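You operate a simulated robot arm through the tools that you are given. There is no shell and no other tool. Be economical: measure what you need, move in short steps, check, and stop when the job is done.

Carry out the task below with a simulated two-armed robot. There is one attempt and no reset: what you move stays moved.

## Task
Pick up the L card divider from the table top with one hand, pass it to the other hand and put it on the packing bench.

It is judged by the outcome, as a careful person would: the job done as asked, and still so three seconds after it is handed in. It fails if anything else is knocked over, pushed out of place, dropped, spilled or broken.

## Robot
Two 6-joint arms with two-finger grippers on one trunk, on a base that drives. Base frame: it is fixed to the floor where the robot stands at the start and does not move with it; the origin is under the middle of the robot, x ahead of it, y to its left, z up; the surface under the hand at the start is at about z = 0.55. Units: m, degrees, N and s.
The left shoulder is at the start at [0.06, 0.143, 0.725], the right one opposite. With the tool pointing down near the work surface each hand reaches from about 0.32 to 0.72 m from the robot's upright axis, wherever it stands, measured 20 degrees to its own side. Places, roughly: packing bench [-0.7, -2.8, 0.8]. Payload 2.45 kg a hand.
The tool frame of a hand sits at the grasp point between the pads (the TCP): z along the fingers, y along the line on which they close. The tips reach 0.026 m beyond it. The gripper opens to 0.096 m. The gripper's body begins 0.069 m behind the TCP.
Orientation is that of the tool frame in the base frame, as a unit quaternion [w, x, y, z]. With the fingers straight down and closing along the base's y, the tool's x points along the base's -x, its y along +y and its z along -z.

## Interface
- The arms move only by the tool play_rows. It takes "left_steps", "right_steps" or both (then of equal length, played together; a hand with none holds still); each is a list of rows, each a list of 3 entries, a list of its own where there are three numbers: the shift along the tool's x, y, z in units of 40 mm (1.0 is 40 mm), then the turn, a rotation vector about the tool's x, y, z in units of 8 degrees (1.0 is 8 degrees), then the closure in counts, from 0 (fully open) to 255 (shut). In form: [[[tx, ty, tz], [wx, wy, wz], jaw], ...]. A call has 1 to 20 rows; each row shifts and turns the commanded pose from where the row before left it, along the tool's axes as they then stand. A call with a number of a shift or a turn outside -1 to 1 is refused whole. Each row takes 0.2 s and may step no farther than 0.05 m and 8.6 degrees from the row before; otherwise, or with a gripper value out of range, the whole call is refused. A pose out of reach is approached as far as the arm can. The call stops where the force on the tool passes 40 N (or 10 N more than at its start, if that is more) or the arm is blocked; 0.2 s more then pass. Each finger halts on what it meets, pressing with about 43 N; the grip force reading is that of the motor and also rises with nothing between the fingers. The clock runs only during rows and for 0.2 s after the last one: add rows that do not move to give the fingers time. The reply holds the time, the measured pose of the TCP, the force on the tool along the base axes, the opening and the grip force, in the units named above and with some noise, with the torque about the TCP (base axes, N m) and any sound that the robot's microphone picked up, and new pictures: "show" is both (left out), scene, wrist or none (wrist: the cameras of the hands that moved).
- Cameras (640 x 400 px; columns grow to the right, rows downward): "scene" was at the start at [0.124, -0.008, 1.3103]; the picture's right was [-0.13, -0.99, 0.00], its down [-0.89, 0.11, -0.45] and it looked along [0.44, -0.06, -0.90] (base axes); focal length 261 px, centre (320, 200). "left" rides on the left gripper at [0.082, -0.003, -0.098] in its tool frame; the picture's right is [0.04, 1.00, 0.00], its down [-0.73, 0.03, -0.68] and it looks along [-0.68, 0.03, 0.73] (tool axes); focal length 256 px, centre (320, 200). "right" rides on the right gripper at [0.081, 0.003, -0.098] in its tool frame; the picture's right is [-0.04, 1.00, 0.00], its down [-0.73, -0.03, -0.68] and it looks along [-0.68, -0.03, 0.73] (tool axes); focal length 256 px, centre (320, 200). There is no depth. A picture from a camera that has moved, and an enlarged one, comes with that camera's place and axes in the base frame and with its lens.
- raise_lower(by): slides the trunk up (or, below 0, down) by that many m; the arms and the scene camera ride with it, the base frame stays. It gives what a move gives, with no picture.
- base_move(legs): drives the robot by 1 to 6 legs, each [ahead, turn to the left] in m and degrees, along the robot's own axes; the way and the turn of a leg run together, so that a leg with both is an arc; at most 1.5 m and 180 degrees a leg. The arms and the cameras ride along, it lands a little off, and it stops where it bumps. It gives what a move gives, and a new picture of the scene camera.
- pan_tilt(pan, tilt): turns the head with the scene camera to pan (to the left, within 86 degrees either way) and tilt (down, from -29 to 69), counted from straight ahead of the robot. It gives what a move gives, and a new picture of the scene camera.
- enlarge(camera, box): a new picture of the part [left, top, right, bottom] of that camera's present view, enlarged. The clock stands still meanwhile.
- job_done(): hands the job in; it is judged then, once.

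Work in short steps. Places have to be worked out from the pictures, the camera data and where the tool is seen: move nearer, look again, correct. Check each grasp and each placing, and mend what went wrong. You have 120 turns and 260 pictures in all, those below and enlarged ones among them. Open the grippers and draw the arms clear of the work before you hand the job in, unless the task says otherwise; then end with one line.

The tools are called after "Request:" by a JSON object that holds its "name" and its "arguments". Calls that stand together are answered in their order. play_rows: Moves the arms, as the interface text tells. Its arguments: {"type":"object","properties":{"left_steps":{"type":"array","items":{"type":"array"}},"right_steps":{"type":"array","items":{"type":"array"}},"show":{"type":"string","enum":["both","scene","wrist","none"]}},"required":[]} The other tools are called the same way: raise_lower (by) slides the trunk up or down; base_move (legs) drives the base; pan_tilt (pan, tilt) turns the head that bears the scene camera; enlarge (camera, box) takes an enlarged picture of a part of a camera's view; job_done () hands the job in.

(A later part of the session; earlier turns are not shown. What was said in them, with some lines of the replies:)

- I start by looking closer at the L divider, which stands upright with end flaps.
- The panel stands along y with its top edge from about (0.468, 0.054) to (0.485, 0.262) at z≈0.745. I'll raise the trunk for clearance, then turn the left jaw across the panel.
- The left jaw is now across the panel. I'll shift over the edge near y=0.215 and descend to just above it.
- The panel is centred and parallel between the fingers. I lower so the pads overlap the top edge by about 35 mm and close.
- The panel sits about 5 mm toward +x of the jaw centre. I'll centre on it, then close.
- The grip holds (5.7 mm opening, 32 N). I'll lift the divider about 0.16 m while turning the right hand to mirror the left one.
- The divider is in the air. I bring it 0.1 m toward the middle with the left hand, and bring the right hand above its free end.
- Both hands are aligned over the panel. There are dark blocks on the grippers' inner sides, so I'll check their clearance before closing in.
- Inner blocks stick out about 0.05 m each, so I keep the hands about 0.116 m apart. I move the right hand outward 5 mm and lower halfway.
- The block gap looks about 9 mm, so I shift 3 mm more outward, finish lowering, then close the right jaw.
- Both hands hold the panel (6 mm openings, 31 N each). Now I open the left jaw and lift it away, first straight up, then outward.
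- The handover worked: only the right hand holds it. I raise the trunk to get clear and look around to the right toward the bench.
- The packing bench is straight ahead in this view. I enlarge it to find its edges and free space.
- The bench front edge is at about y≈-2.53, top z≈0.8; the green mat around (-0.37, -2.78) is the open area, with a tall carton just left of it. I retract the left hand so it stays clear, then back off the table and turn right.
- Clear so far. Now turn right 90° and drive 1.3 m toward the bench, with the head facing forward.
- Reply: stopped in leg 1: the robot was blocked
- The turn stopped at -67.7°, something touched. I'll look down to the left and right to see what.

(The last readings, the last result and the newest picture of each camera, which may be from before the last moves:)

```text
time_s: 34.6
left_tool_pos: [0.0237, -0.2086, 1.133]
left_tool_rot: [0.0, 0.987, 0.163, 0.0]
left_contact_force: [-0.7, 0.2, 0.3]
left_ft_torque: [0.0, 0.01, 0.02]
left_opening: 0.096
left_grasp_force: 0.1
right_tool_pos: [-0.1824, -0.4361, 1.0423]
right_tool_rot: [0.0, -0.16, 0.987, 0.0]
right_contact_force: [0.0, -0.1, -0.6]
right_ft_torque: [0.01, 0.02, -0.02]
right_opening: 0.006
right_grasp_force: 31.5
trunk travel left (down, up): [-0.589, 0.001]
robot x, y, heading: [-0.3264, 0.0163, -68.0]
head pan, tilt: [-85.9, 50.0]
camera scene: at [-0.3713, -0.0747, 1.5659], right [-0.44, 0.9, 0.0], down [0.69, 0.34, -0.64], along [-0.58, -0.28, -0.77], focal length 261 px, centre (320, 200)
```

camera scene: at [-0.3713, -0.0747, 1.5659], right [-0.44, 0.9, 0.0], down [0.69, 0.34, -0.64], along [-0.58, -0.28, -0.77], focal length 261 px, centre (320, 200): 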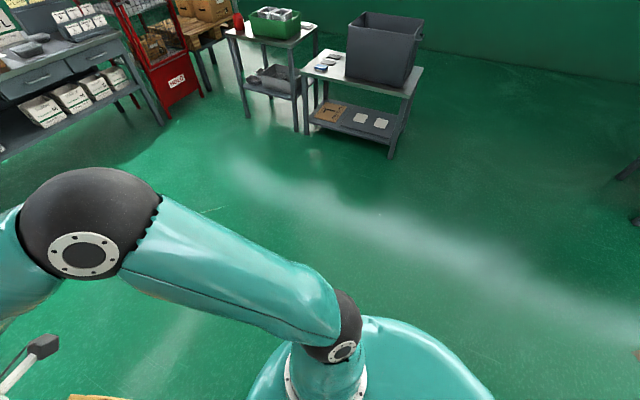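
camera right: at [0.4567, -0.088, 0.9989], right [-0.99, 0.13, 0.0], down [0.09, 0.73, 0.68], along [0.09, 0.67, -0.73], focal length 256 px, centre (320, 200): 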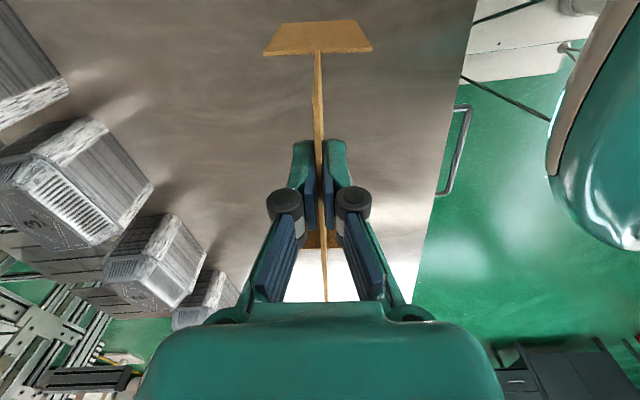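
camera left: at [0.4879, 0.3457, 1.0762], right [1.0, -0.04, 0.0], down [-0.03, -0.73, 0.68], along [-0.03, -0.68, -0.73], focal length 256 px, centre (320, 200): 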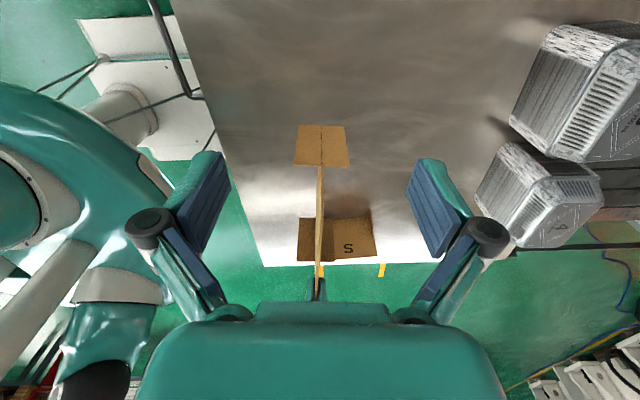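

Floor ahead and to the right is clear, so the contact is likely at the rear, which I can't see. I'll drive forward a little along the current heading to free it, watching ahead.

Request:
{"name": "pan_tilt", "arguments": {"pan": 0, "tilt": 40}}

Request:
{"name": "base_move", "arguments": {"legs": [[0.3, 0]]}}

```text
time_s: 36.2
left_tool_pos: [0.0238, -0.2079, 1.1333]
left_tool_rot: [0.0, 0.986, 0.164, 0.0]
left_contact_force: [-0.3, 0.7, -0.7]
left_ft_torque: [0.05, 0.0, 0.01]
left_opening: 0.0959
left_grasp_force: 0.1
right_tool_pos: [-0.184, -0.4367, 1.0417]
right_tool_rot: [-0.001, -0.161, 0.987, 0.0]
right_contact_force: [-0.9, 0.0, -0.6]
right_ft_torque: [0.02, 0.02, -0.01]
right_opening: 0.0059
right_grasp_force: 31.4
trunk travel left (down, up): [-0.589, 0.001]
robot x, y, heading: [-0.3286, 0.0163, -68.2]
head pan, tilt: [0.0, 40.0]
camera scene: at [-0.2703, -0.1195, 1.58], right [-0.93, -0.38, 0.0], down [-0.24, 0.6, -0.77], along [0.29, -0.71, -0.64], focal length 261 px, centre (320, 200)
```

scene: 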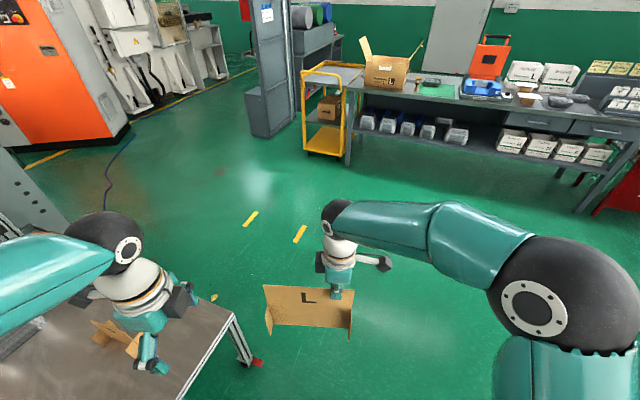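

```text
time_s: 38.3
left_tool_pos: [0.1399, -0.492, 1.1336]
left_tool_rot: [0.0, 0.987, 0.163, 0.001]
left_contact_force: [-0.1, -1.2, -0.4]
left_ft_torque: [0.0, 0.03, 0.0]
left_opening: 0.096
left_grasp_force: 0.1
right_tool_pos: [-0.0683, -0.7199, 1.0418]
right_tool_rot: [0.0, -0.161, 0.987, 0.001]
right_contact_force: [0.2, 0.0, -0.8]
right_ft_torque: [-0.02, 0.04, 0.0]
right_opening: 0.0062
right_grasp_force: 31.2
trunk travel left (down, up): [-0.589, 0.001]
robot x, y, heading: [-0.2125, -0.2668, -68.0]
head pan, tilt: [0.0, 40.0]
camera scene: at [-0.1546, -0.4044, 1.5799], right [-0.93, -0.38, 0.0], down [-0.24, 0.6, -0.77], along [0.29, -0.71, -0.64], focal length 261 px, centre (320, 200)
```

scene: 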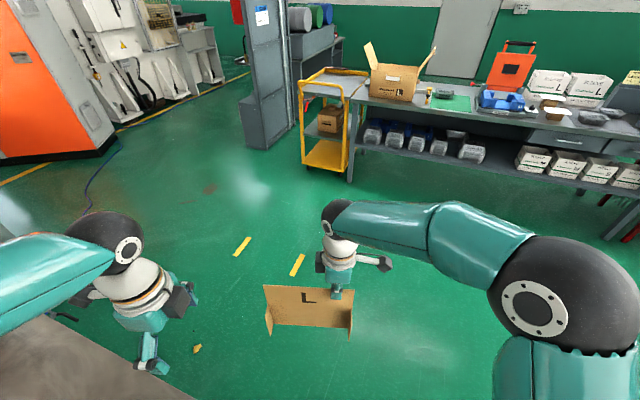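

Free now. I'll arc forward to the right, then straighten to face the bench near x≈-0.37.

Request:
{"name": "base_move", "arguments": {"legs": [[0.4, -40], [0.55, 0], [0, 18]]}}

```text
time_s: 44.7
left_tool_pos: [-0.1343, -1.5303, 1.1352]
left_tool_rot: [0.001, 0.999, -0.033, 0.0]
left_contact_force: [0.2, 0.3, 0.3]
left_ft_torque: [-0.03, -0.01, -0.05]
left_opening: 0.0961
left_grasp_force: 0.0
right_tool_pos: [-0.4134, -1.661, 1.0431]
right_tool_rot: [0.0, 0.037, 0.999, 0.0]
right_contact_force: [-0.9, 1.0, -0.7]
right_ft_torque: [-0.01, 0.01, -0.04]
right_opening: 0.006
right_grasp_force: 31.2
trunk travel left (down, up): [-0.589, 0.001]
robot x, y, heading: [-0.3859, -1.1922, -90.5]
head pan, tilt: [0.0, 40.0]
camera scene: at [-0.3869, -1.3355, 1.5801], right [-1.0, 0.01, 0.0], down [0.01, 0.64, -0.77], along [-0.01, -0.77, -0.64], focal length 261 px, centre (320, 200)
```

scene: 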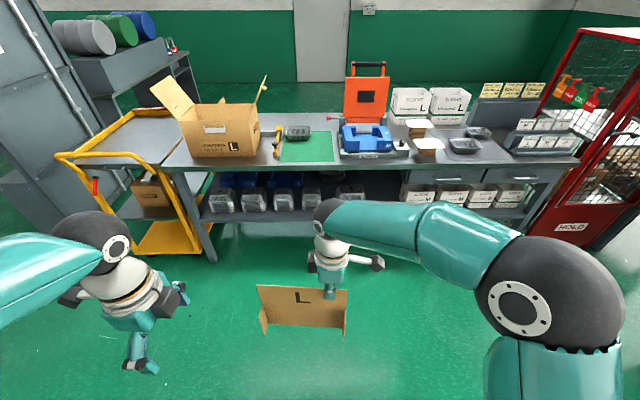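

I'm facing the bench; free mat area is about x -0.46…-0.2, y -2.6…-2.83. I lift the right hand 6 cm for clearance, straighten the panel 4°, and drive 0.7 m closer.

Request:
{"name": "play_rows", "arguments": {"right_steps": [[[0, 0, -0.5], [0, 0, -0.25], 255], [[0, 0, -0.5], [0, 0, -0.25], 255], [[0, 0, -0.5], [0, 0, 0], 255], [[0, 0, 0], [0, 0, 0], 255]], "show": "wrist"}}

Request:
{"name": "base_move", "arguments": {"legs": [[0.7, 0]]}}

```text
time_s: 45.7
left_tool_pos: [-0.1349, -1.5313, 1.1333]
left_tool_rot: [0.0, 0.999, -0.033, -0.001]
left_contact_force: [0.2, 0.1, 0.1]
left_ft_torque: [0.01, 0.03, -0.01]
left_opening: 0.0961
left_grasp_force: 0.1
right_tool_pos: [-0.4131, -1.6621, 1.103]
right_tool_rot: [0.0, 0.001, 1.0, 0.0]
right_contact_force: [0.0, -0.2, 0.0]
right_ft_torque: [0.02, 0.03, 0.0]
right_opening: 0.0059
right_grasp_force: 31.6
trunk travel left (down, up): [-0.589, 0.001]
robot x, y, heading: [-0.3858, -1.1933, -90.5]
head pan, tilt: [0.0, 40.0]
camera right: at [-0.4958, -1.6584, 1.2014], right [0.04, 1.0, 0.0], down [0.73, -0.03, 0.68], along [0.68, -0.03, -0.73], focal length 256 px, centre (320, 200)
```

right: 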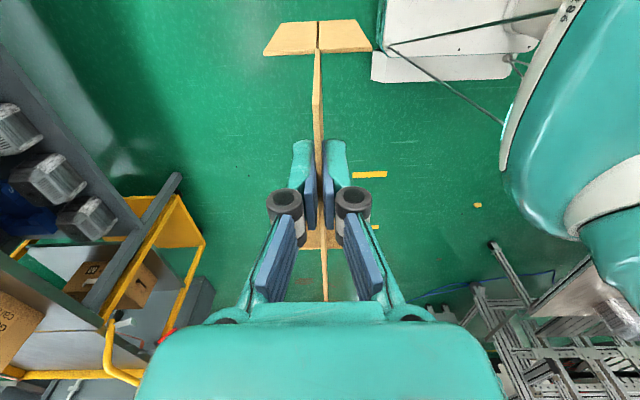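

```text
time_s: 49.6
left_tool_pos: [-0.1626, -2.2347, 1.1342]
left_tool_rot: [0.0, 0.999, -0.049, -0.001]
left_contact_force: [-0.2, -0.5, 0.0]
left_ft_torque: [0.0, 0.0, 0.03]
left_opening: 0.0961
left_grasp_force: 0.1
right_tool_pos: [-0.4445, -2.3567, 1.1041]
right_tool_rot: [0.0, 0.017, 1.0, 0.0]
right_contact_force: [0.6, -0.1, -0.5]
right_ft_torque: [0.03, -0.01, 0.0]
right_opening: 0.0059
right_grasp_force: 31.3
trunk travel left (down, up): [-0.589, 0.001]
robot x, y, heading: [-0.4047, -1.884, -92.4]
head pan, tilt: [0.0, 40.0]
camera scene: at [-0.4082, -2.032, 1.58], right [-1.0, 0.04, 0.0], down [0.03, 0.64, -0.77], along [-0.03, -0.77, -0.64], focal length 261 px, centre (320, 200)
```

scene: 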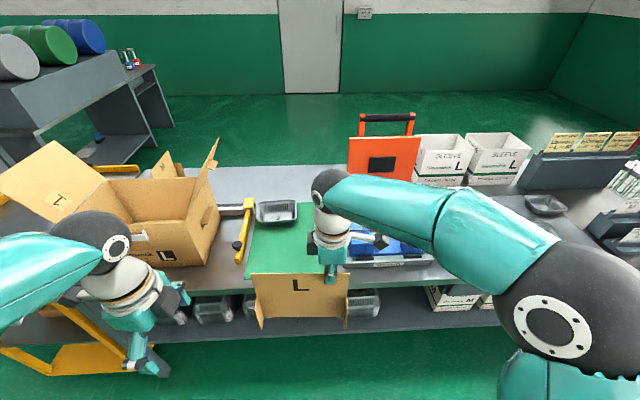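

Heading drifted to -92.4°. I retract the left hand a bit more (the carton is near that side), correct heading and drive the last 0.285 m.

Request:
{"name": "play_rows", "arguments": {"left_steps": [[[0, -0.75, -0.3], [0, 0, 0], 0], [[0, -0.75, -0.3], [0, 0, 0], 0], [[0, 0, 0], [0, 0, 0], 0]], "show": "none"}}

Request:
{"name": "base_move", "arguments": {"legs": [[0, 2.6], [0.285, 0]]}}

```text
time_s: 50.4
left_tool_pos: [-0.1572, -2.1751, 1.1604]
left_tool_rot: [0.0, 0.999, -0.049, -0.001]
left_contact_force: [0.0, 0.6, 0.2]
left_ft_torque: [-0.01, -0.01, -0.02]
left_opening: 0.096
left_grasp_force: 0.0
right_tool_pos: [-0.4436, -2.3565, 1.1039]
right_tool_rot: [0.0, 0.017, 1.0, 0.0]
right_contact_force: [0.1, 0.0, -0.4]
right_ft_torque: [0.01, -0.01, -0.03]
right_opening: 0.006
right_grasp_force: 31.3
trunk travel left (down, up): [-0.589, 0.001]
robot x, y, heading: [-0.4012, -1.8839, -92.5]
head pan, tilt: [0.0, 40.0]
```

```text
time_s: 52.8
left_tool_pos: [-0.1376, -2.4473, 1.1599]
left_tool_rot: [0.0, 1.0, -0.022, 0.001]
left_contact_force: [0.3, -0.5, -0.1]
left_ft_torque: [0.0, -0.02, -0.01]
left_opening: 0.096
left_grasp_force: 0.0
right_tool_pos: [-0.4158, -2.6434, 1.1025]
right_tool_rot: [0.0, -0.01, 1.0, -0.001]
right_contact_force: [-0.1, 0.1, -0.6]
right_ft_torque: [0.02, 0.04, -0.01]
right_opening: 0.006
right_grasp_force: 31.0
trunk travel left (down, up): [-0.589, 0.001]
robot x, y, heading: [-0.3981, -2.1702, -89.5]
head pan, tilt: [0.0, 40.0]
camera scene: at [-0.3965, -2.3181, 1.5799], right [-1.0, -0.01, 0.0], down [-0.01, 0.64, -0.77], along [0.01, -0.77, -0.64], focal length 261 px, centre (320, 200)
```

scene: 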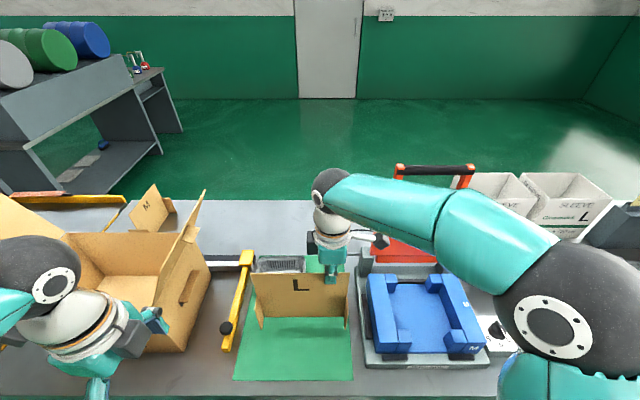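

The panel is over the mat's free part. I shift 2 cm left for margin from the blue fixture, lower 5 cm, and tilt the head to see the bottom edge.

Request:
{"name": "play_rows", "arguments": {"right_steps": [[[-0.5, 0, 0], [0, 0, 0], 255], [[0, 0, 0.5], [0, 0, 0], 255], [[0, 0, 0.4], [0, 0, 0], 255], [[0, 0, 0], [0, 0, 0], 255]], "show": "wrist"}}

Request:
{"name": "pan_tilt", "arguments": {"pan": 0, "tilt": 60}}

Request:
{"name": "enlarge", "arguments": {"camera": "scene", "box": [220, 150, 412, 270]}}

```text
time_s: 53.8
left_tool_pos: [-0.1392, -2.446, 1.161]
left_tool_rot: [0.0, 1.0, -0.022, 0.0]
left_contact_force: [-0.4, 0.3, 0.0]
left_ft_torque: [-0.01, -0.02, 0.0]
left_opening: 0.096
left_grasp_force: 0.1
right_tool_pos: [-0.3956, -2.6443, 1.0667]
right_tool_rot: [0.001, -0.01, 1.0, 0.001]
right_contact_force: [-0.1, 0.0, -1.0]
right_ft_torque: [0.02, 0.0, 0.0]
right_opening: 0.0061
right_grasp_force: 31.6
trunk travel left (down, up): [-0.589, 0.001]
robot x, y, heading: [-0.3989, -2.1686, -89.3]
head pan, tilt: [0.0, 40.0]
camera right: at [-0.4789, -2.6431, 1.1648], right [0.02, 1.0, 0.0], down [0.73, -0.02, 0.68], along [0.68, -0.01, -0.73], focal length 256 px, centre (320, 200)
```

right: 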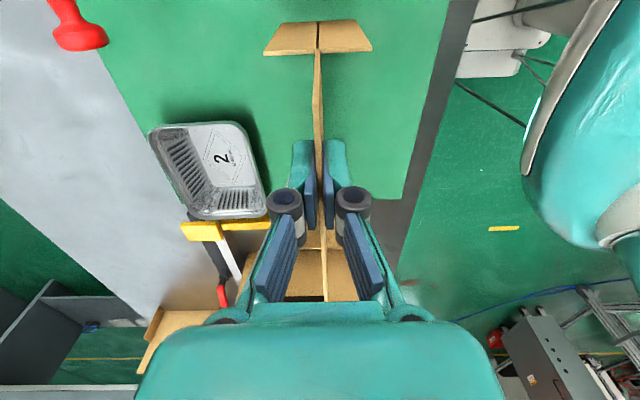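

```text
time_s: 54.7
left_tool_pos: [-0.1382, -2.4455, 1.1601]
left_tool_rot: [0.001, 1.0, -0.023, -0.001]
left_contact_force: [0.2, -0.9, -0.2]
left_ft_torque: [-0.03, -0.01, 0.01]
left_opening: 0.096
left_grasp_force: 0.1
right_tool_pos: [-0.3955, -2.6443, 1.0686]
right_tool_rot: [0.0, -0.01, 1.0, -0.001]
right_contact_force: [-0.1, -0.2, 0.2]
right_ft_torque: [0.02, 0.01, -0.02]
right_opening: 0.0057
right_grasp_force: 30.7
trunk travel left (down, up): [-0.589, 0.001]
robot x, y, heading: [-0.3976, -2.1687, -89.2]
head pan, tilt: [0.0, 60.0]
camera scene: at [-0.3969, -2.2983, 1.5534], right [-1.0, -0.01, 0.0], down [-0.01, 0.87, -0.5], along [0.01, -0.5, -0.87], focal length 261 px, centre (320, 200)
```

scene: 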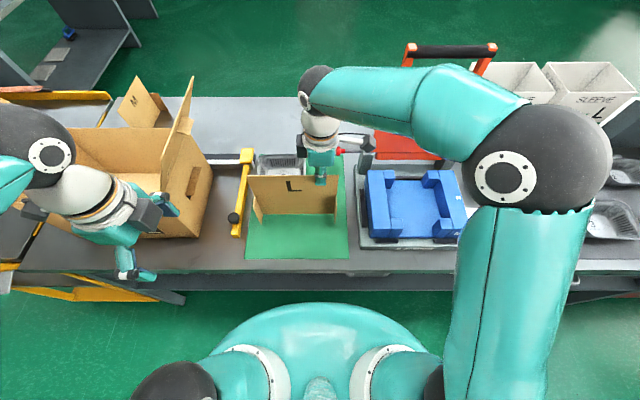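

```text
3.33 times, centred on (316, 210) of scene
camera zoom: at [-0.3969, -2.2983, 1.5534], right [-1.0, -0.01, 0.0], down [-0.01, 0.87, -0.5], along [0.01, -0.5, -0.87], focal length 871 px, centre (333, 167)
```

zoom: 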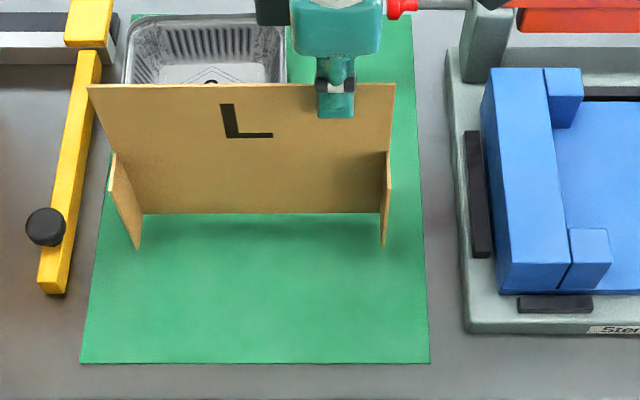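

Clearance to tray, knife and fixture looks good. I lower in small increments, watching the force.

Request:
{"name": "play_rows", "arguments": {"right_steps": [[[0, 0, 0.15], [0, 0, 0], 255], [[0, 0, 0.15], [0, 0, 0], 255], [[0, 0, 0.15], [0, 0, 0], 255], [[0, 0, 0.15], [0, 0, 0], 255], [[0, 0, 0], [0, 0, 0], 255]], "show": "none"}}

Request:
{"name": "enlarge", "arguments": {"camera": "scene", "box": [220, 150, 412, 270]}}

```text
time_s: 55.9
left_tool_pos: [-0.1391, -2.4463, 1.1606]
left_tool_rot: [0.0, 1.0, -0.023, 0.0]
left_contact_force: [-0.5, 0.5, 0.5]
left_ft_torque: [0.01, -0.01, 0.01]
left_opening: 0.0959
left_grasp_force: 0.0
right_tool_pos: [-0.3945, -2.6429, 1.0448]
right_tool_rot: [0.0, -0.01, 1.0, 0.0]
right_contact_force: [-0.1, -0.3, -0.4]
right_ft_torque: [0.0, 0.02, -0.01]
right_opening: 0.0063
right_grasp_force: 30.9
trunk travel left (down, up): [-0.589, 0.001]
robot x, y, heading: [-0.401, -2.1722, -89.2]
head pan, tilt: [0.0, 60.0]
```

```text
3.33 times, centred on (316, 210) of scene
camera zoom: at [-0.3968, -2.2983, 1.5533], right [-1.0, -0.01, 0.0], down [-0.01, 0.87, -0.5], along [0.01, -0.5, -0.87], focal length 871 px, centre (333, 167)
```

zoom: 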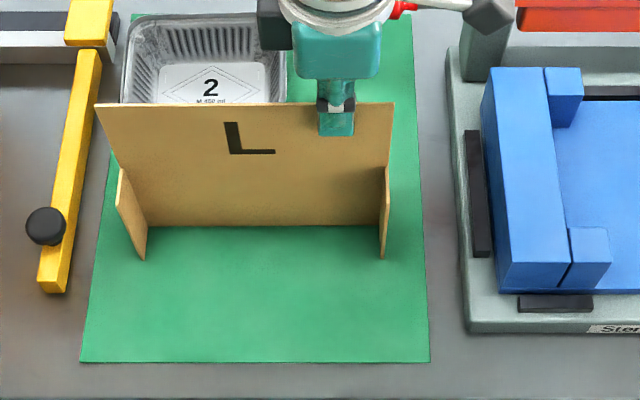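

No contact yet; the contact shadow is shrinking. Continue down in 5 mm rows.

Request:
{"name": "play_rows", "arguments": {"right_steps": [[[0, 0, 0.12], [0, 0, 0], 255], [[0, 0, 0.12], [0, 0, 0], 255], [[0, 0, 0.12], [0, 0, 0], 255], [[0, 0, 0.12], [0, 0, 0], 255], [[0, 0, 0.12], [0, 0, 0], 255], [[0, 0, 0], [0, 0, 0], 255]], "show": "none"}}

Request:
{"name": "enlarge", "arguments": {"camera": "scene", "box": [220, 150, 412, 270]}}

```text
time_s: 57.3
left_tool_pos: [-0.1384, -2.4445, 1.1614]
left_tool_rot: [0.001, 1.0, -0.022, 0.0]
left_contact_force: [0.3, 0.3, -0.2]
left_ft_torque: [0.04, 0.02, 0.02]
left_opening: 0.0963
left_grasp_force: 0.1
right_tool_pos: [-0.3946, -2.6426, 1.0235]
right_tool_rot: [0.003, -0.009, 1.0, -0.004]
right_contact_force: [1.6, -5.0, 35.1]
right_ft_torque: [-0.13, -0.12, 0.07]
right_opening: 0.0058
right_grasp_force: 31.4
trunk travel left (down, up): [-0.589, 0.001]
robot x, y, heading: [-0.3982, -2.1692, -89.5]
head pan, tilt: [0.0, 60.0]
```

```text
3.33 times, centred on (316, 210) of scene
camera zoom: at [-0.3967, -2.296, 1.5536], right [-1.0, -0.01, 0.0], down [-0.01, 0.87, -0.5], along [0.01, -0.5, -0.87], focal length 871 px, centre (333, 167)
```

zoom: 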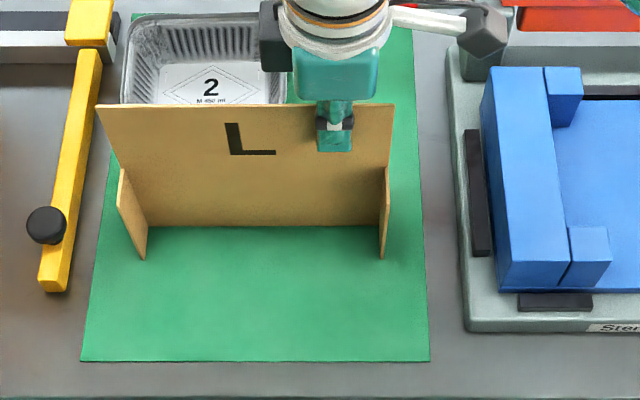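

Contact: force 35 N upward, the divider stands on the bench (~0.85) and the fingers slid a bit down the card. I relieve the force slightly before opening.

Request:
{"name": "play_rows", "arguments": {"right_steps": [[[0, 0, -0.05], [0, 0, 0], 255], [[0, 0, -0.05], [0, 0, 0], 255], [[0, 0, 0], [0, 0, 0], 255]], "show": "wrist"}}

```text
time_s: 58.1
left_tool_pos: [-0.1369, -2.4455, 1.1611]
left_tool_rot: [-0.001, 1.0, -0.022, -0.001]
left_contact_force: [-0.6, -0.9, -0.3]
left_ft_torque: [-0.01, 0.02, -0.02]
left_opening: 0.0961
left_grasp_force: 0.1
right_tool_pos: [-0.3946, -2.6411, 1.0234]
right_tool_rot: [0.001, -0.009, 1.0, 0.0]
right_contact_force: [7.4, -1.7, 8.9]
right_ft_torque: [-0.04, -0.93, -0.13]
right_opening: 0.0061
right_grasp_force: 30.9
trunk travel left (down, up): [-0.589, 0.001]
robot x, y, heading: [-0.3994, -2.1735, -89.4]
head pan, tilt: [0.0, 60.0]
camera right: at [-0.4782, -2.6401, 1.1214], right [0.02, 1.0, 0.0], down [0.73, -0.02, 0.68], along [0.68, -0.01, -0.73], focal length 256 px, centre (320, 200)
```

right: 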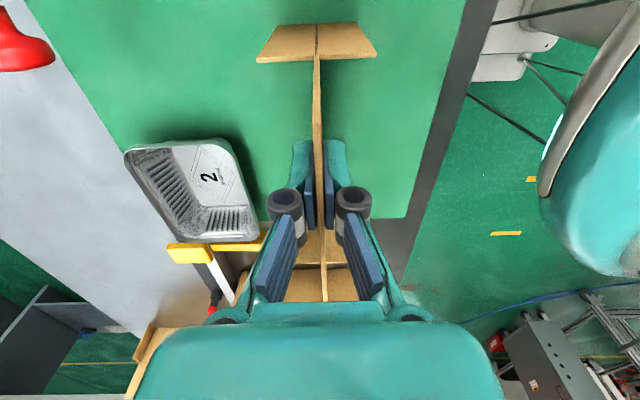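

Force is down to 9 N with the divider upright. Open gently, then rise straight up.

Request:
{"name": "play_rows", "arguments": {"right_steps": [[[0, 0, 0], [0, 0, 0], 225], [[0, 0, 0], [0, 0, 0], 190], [[0, 0, 0], [0, 0, 0], 150], [[0, 0, 0], [0, 0, 0], 90], [[0, 0, 0], [0, 0, 0], 0], [[0, 0, 0], [0, 0, 0], 0], [[0, 0, 0], [0, 0, 0], 0]], "show": "both"}}

```text
time_s: 59.7
left_tool_pos: [-0.1388, -2.4464, 1.161]
left_tool_rot: [0.0, 1.0, -0.024, 0.0]
left_contact_force: [-0.5, -0.3, 0.3]
left_ft_torque: [-0.05, -0.02, -0.03]
left_opening: 0.0958
left_grasp_force: 0.1
right_tool_pos: [-0.3947, -2.6418, 1.0247]
right_tool_rot: [0.0, -0.01, 1.0, 0.0]
right_contact_force: [0.7, -0.4, 0.1]
right_ft_torque: [0.0, 0.0, -0.01]
right_opening: 0.0964
right_grasp_force: 0.1
trunk travel left (down, up): [-0.589, 0.001]
robot x, y, heading: [-0.3985, -2.1701, -89.1]
head pan, tilt: [0.0, 60.0]
camera scene: at [-0.3968, -2.2983, 1.5533], right [-1.0, -0.01, 0.0], down [-0.01, 0.87, -0.5], along [0.01, -0.5, -0.87], focal length 261 px, centre (320, 200)
camera right: at [-0.4792, -2.6409, 1.1224], right [0.02, 1.0, 0.0], down [0.73, -0.02, 0.68], along [0.68, -0.01, -0.73], focal length 256 px, centre (320, 200)
```

scene: 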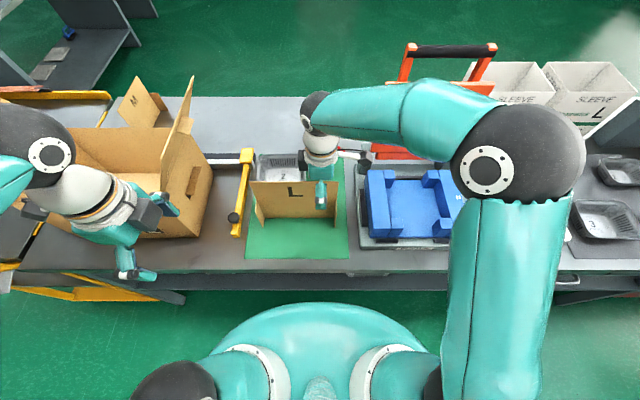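
right: 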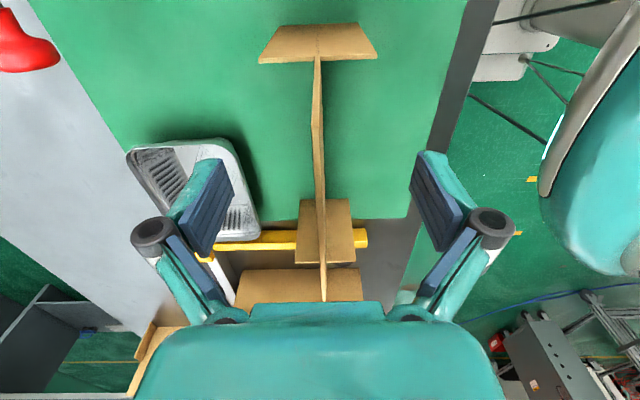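

Released and it stands on its own. Raise the right hand straight up, well clear of the card.

Request:
{"name": "play_rows", "arguments": {"right_steps": [[[0, 0, -0.5], [0, 0, 0], 0], [[0, 0, -0.8], [0, 0, 0], 0], [[0, 0, -0.8], [0, 0, 0], 0], [[0, 0, -0.8], [0, 0, 0], 0], [[0, 0, -0.5], [0, 0, 0], 0], [[0, 0, 0], [0, 0, 0], 0]], "show": "both"}}

```text
time_s: 61.1
left_tool_pos: [-0.1383, -2.4468, 1.1602]
left_tool_rot: [0.0, 1.0, -0.022, 0.0]
left_contact_force: [-0.1, -0.6, -0.1]
left_ft_torque: [-0.01, -0.04, 0.01]
left_opening: 0.0962
left_grasp_force: 0.0
right_tool_pos: [-0.395, -2.6432, 1.1612]
right_tool_rot: [0.0, -0.011, 1.0, 0.0]
right_contact_force: [0.0, 1.1, -0.8]
right_ft_torque: [0.0, 0.01, 0.0]
right_opening: 0.0961
right_grasp_force: 0.1
trunk travel left (down, up): [-0.589, 0.001]
robot x, y, heading: [-0.396, -2.1735, -89.5]
head pan, tilt: [0.0, 60.0]
camera scene: at [-0.3968, -2.2984, 1.5533], right [-1.0, -0.01, 0.0], down [-0.01, 0.87, -0.5], along [0.01, -0.5, -0.87], focal length 261 px, centre (320, 200)
camera right: at [-0.4783, -2.642, 1.2591], right [0.02, 1.0, 0.0], down [0.73, -0.02, 0.68], along [0.68, -0.01, -0.73], focal length 256 px, centre (320, 200)
```

scene: 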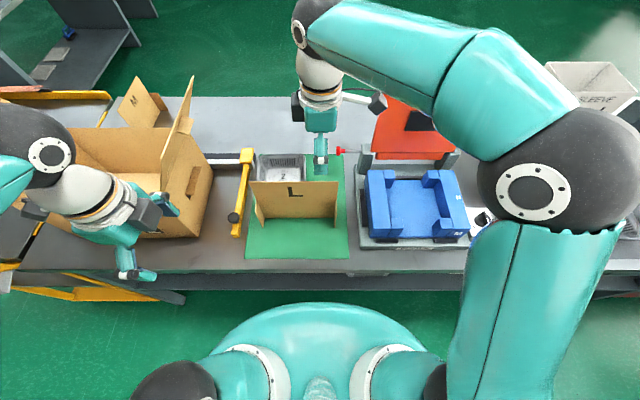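
right: 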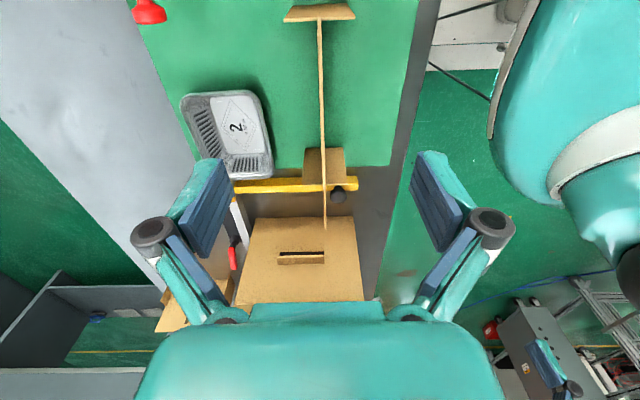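

Tips are about 8 cm above the card. I back the robot off 0.3 m and verify the result.

Request:
{"name": "base_move", "arguments": {"legs": [[-0.35, 0]]}}

Request:
{"name": "pan_tilt", "arguments": {"pan": 0, "tilt": 45}}

```text
time_s: 63.3
left_tool_pos: [-0.1411, -2.0989, 1.1607]
left_tool_rot: [0.001, 1.0, -0.02, 0.0]
left_contact_force: [-0.2, 0.6, -0.2]
left_ft_torque: [-0.05, 0.05, -0.01]
left_opening: 0.0959
left_grasp_force: 0.0
right_tool_pos: [-0.3968, -2.2972, 1.1613]
right_tool_rot: [0.0, -0.013, 1.0, -0.001]
right_contact_force: [0.4, 1.8, 0.0]
right_ft_torque: [0.01, 0.02, -0.03]
right_opening: 0.0961
right_grasp_force: 0.0
trunk travel left (down, up): [-0.589, 0.001]
robot x, y, heading: [-0.4032, -1.8249, -89.0]
head pan, tilt: [0.0, 60.0]
camera scene: at [-0.401, -1.9515, 1.5534], right [-1.0, -0.02, 0.0], down [-0.02, 0.87, -0.5], along [0.01, -0.5, -0.87], focal length 261 px, centre (320, 200)
```

scene: 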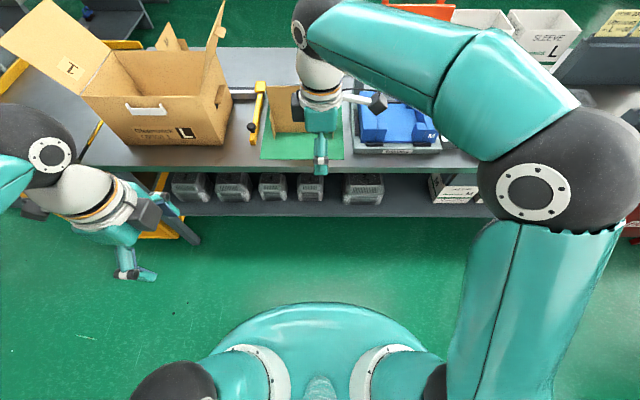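

```text
time_s: 64.1
left_tool_pos: [-0.1418, -2.0994, 1.1606]
left_tool_rot: [0.0, 1.0, -0.021, 0.0]
left_contact_force: [-0.9, -0.5, 0.1]
left_ft_torque: [0.0, 0.0, 0.0]
left_opening: 0.0959
left_grasp_force: 0.1
right_tool_pos: [-0.3974, -2.2988, 1.1614]
right_tool_rot: [0.0, -0.012, 1.0, -0.001]
right_contact_force: [0.0, 0.7, -0.3]
right_ft_torque: [0.01, 0.0, 0.01]
right_opening: 0.096
right_grasp_force: 0.1
trunk travel left (down, up): [-0.589, 0.001]
robot x, y, heading: [-0.402, -1.8253, -88.9]
head pan, tilt: [0.0, 45.0]
camera scene: at [-0.4007, -1.9678, 1.5727], right [-1.0, -0.02, 0.0], down [-0.01, 0.71, -0.71], along [0.01, -0.71, -0.71], focal length 261 px, centre (320, 200)
```

scene: 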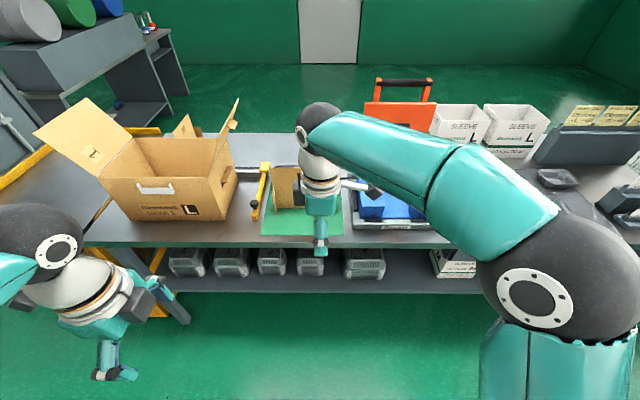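

The L divider stands upright on the bench mat, nothing nearby has moved, and both hands are open and clear. I hand the job in.

Request:
{"name": "job_done", "arguments": {}}

```text
The job is handed in.
```

I picked the L card divider up with the left hand and passed it to the right. The right hand set it on the packing bench, where it stands upright on the green mat with both grippers open and clear. While the robot turned away from the first table, the base was blocked by something I couldn't see. I drove it free and did not go back to check whether anything there had moved.
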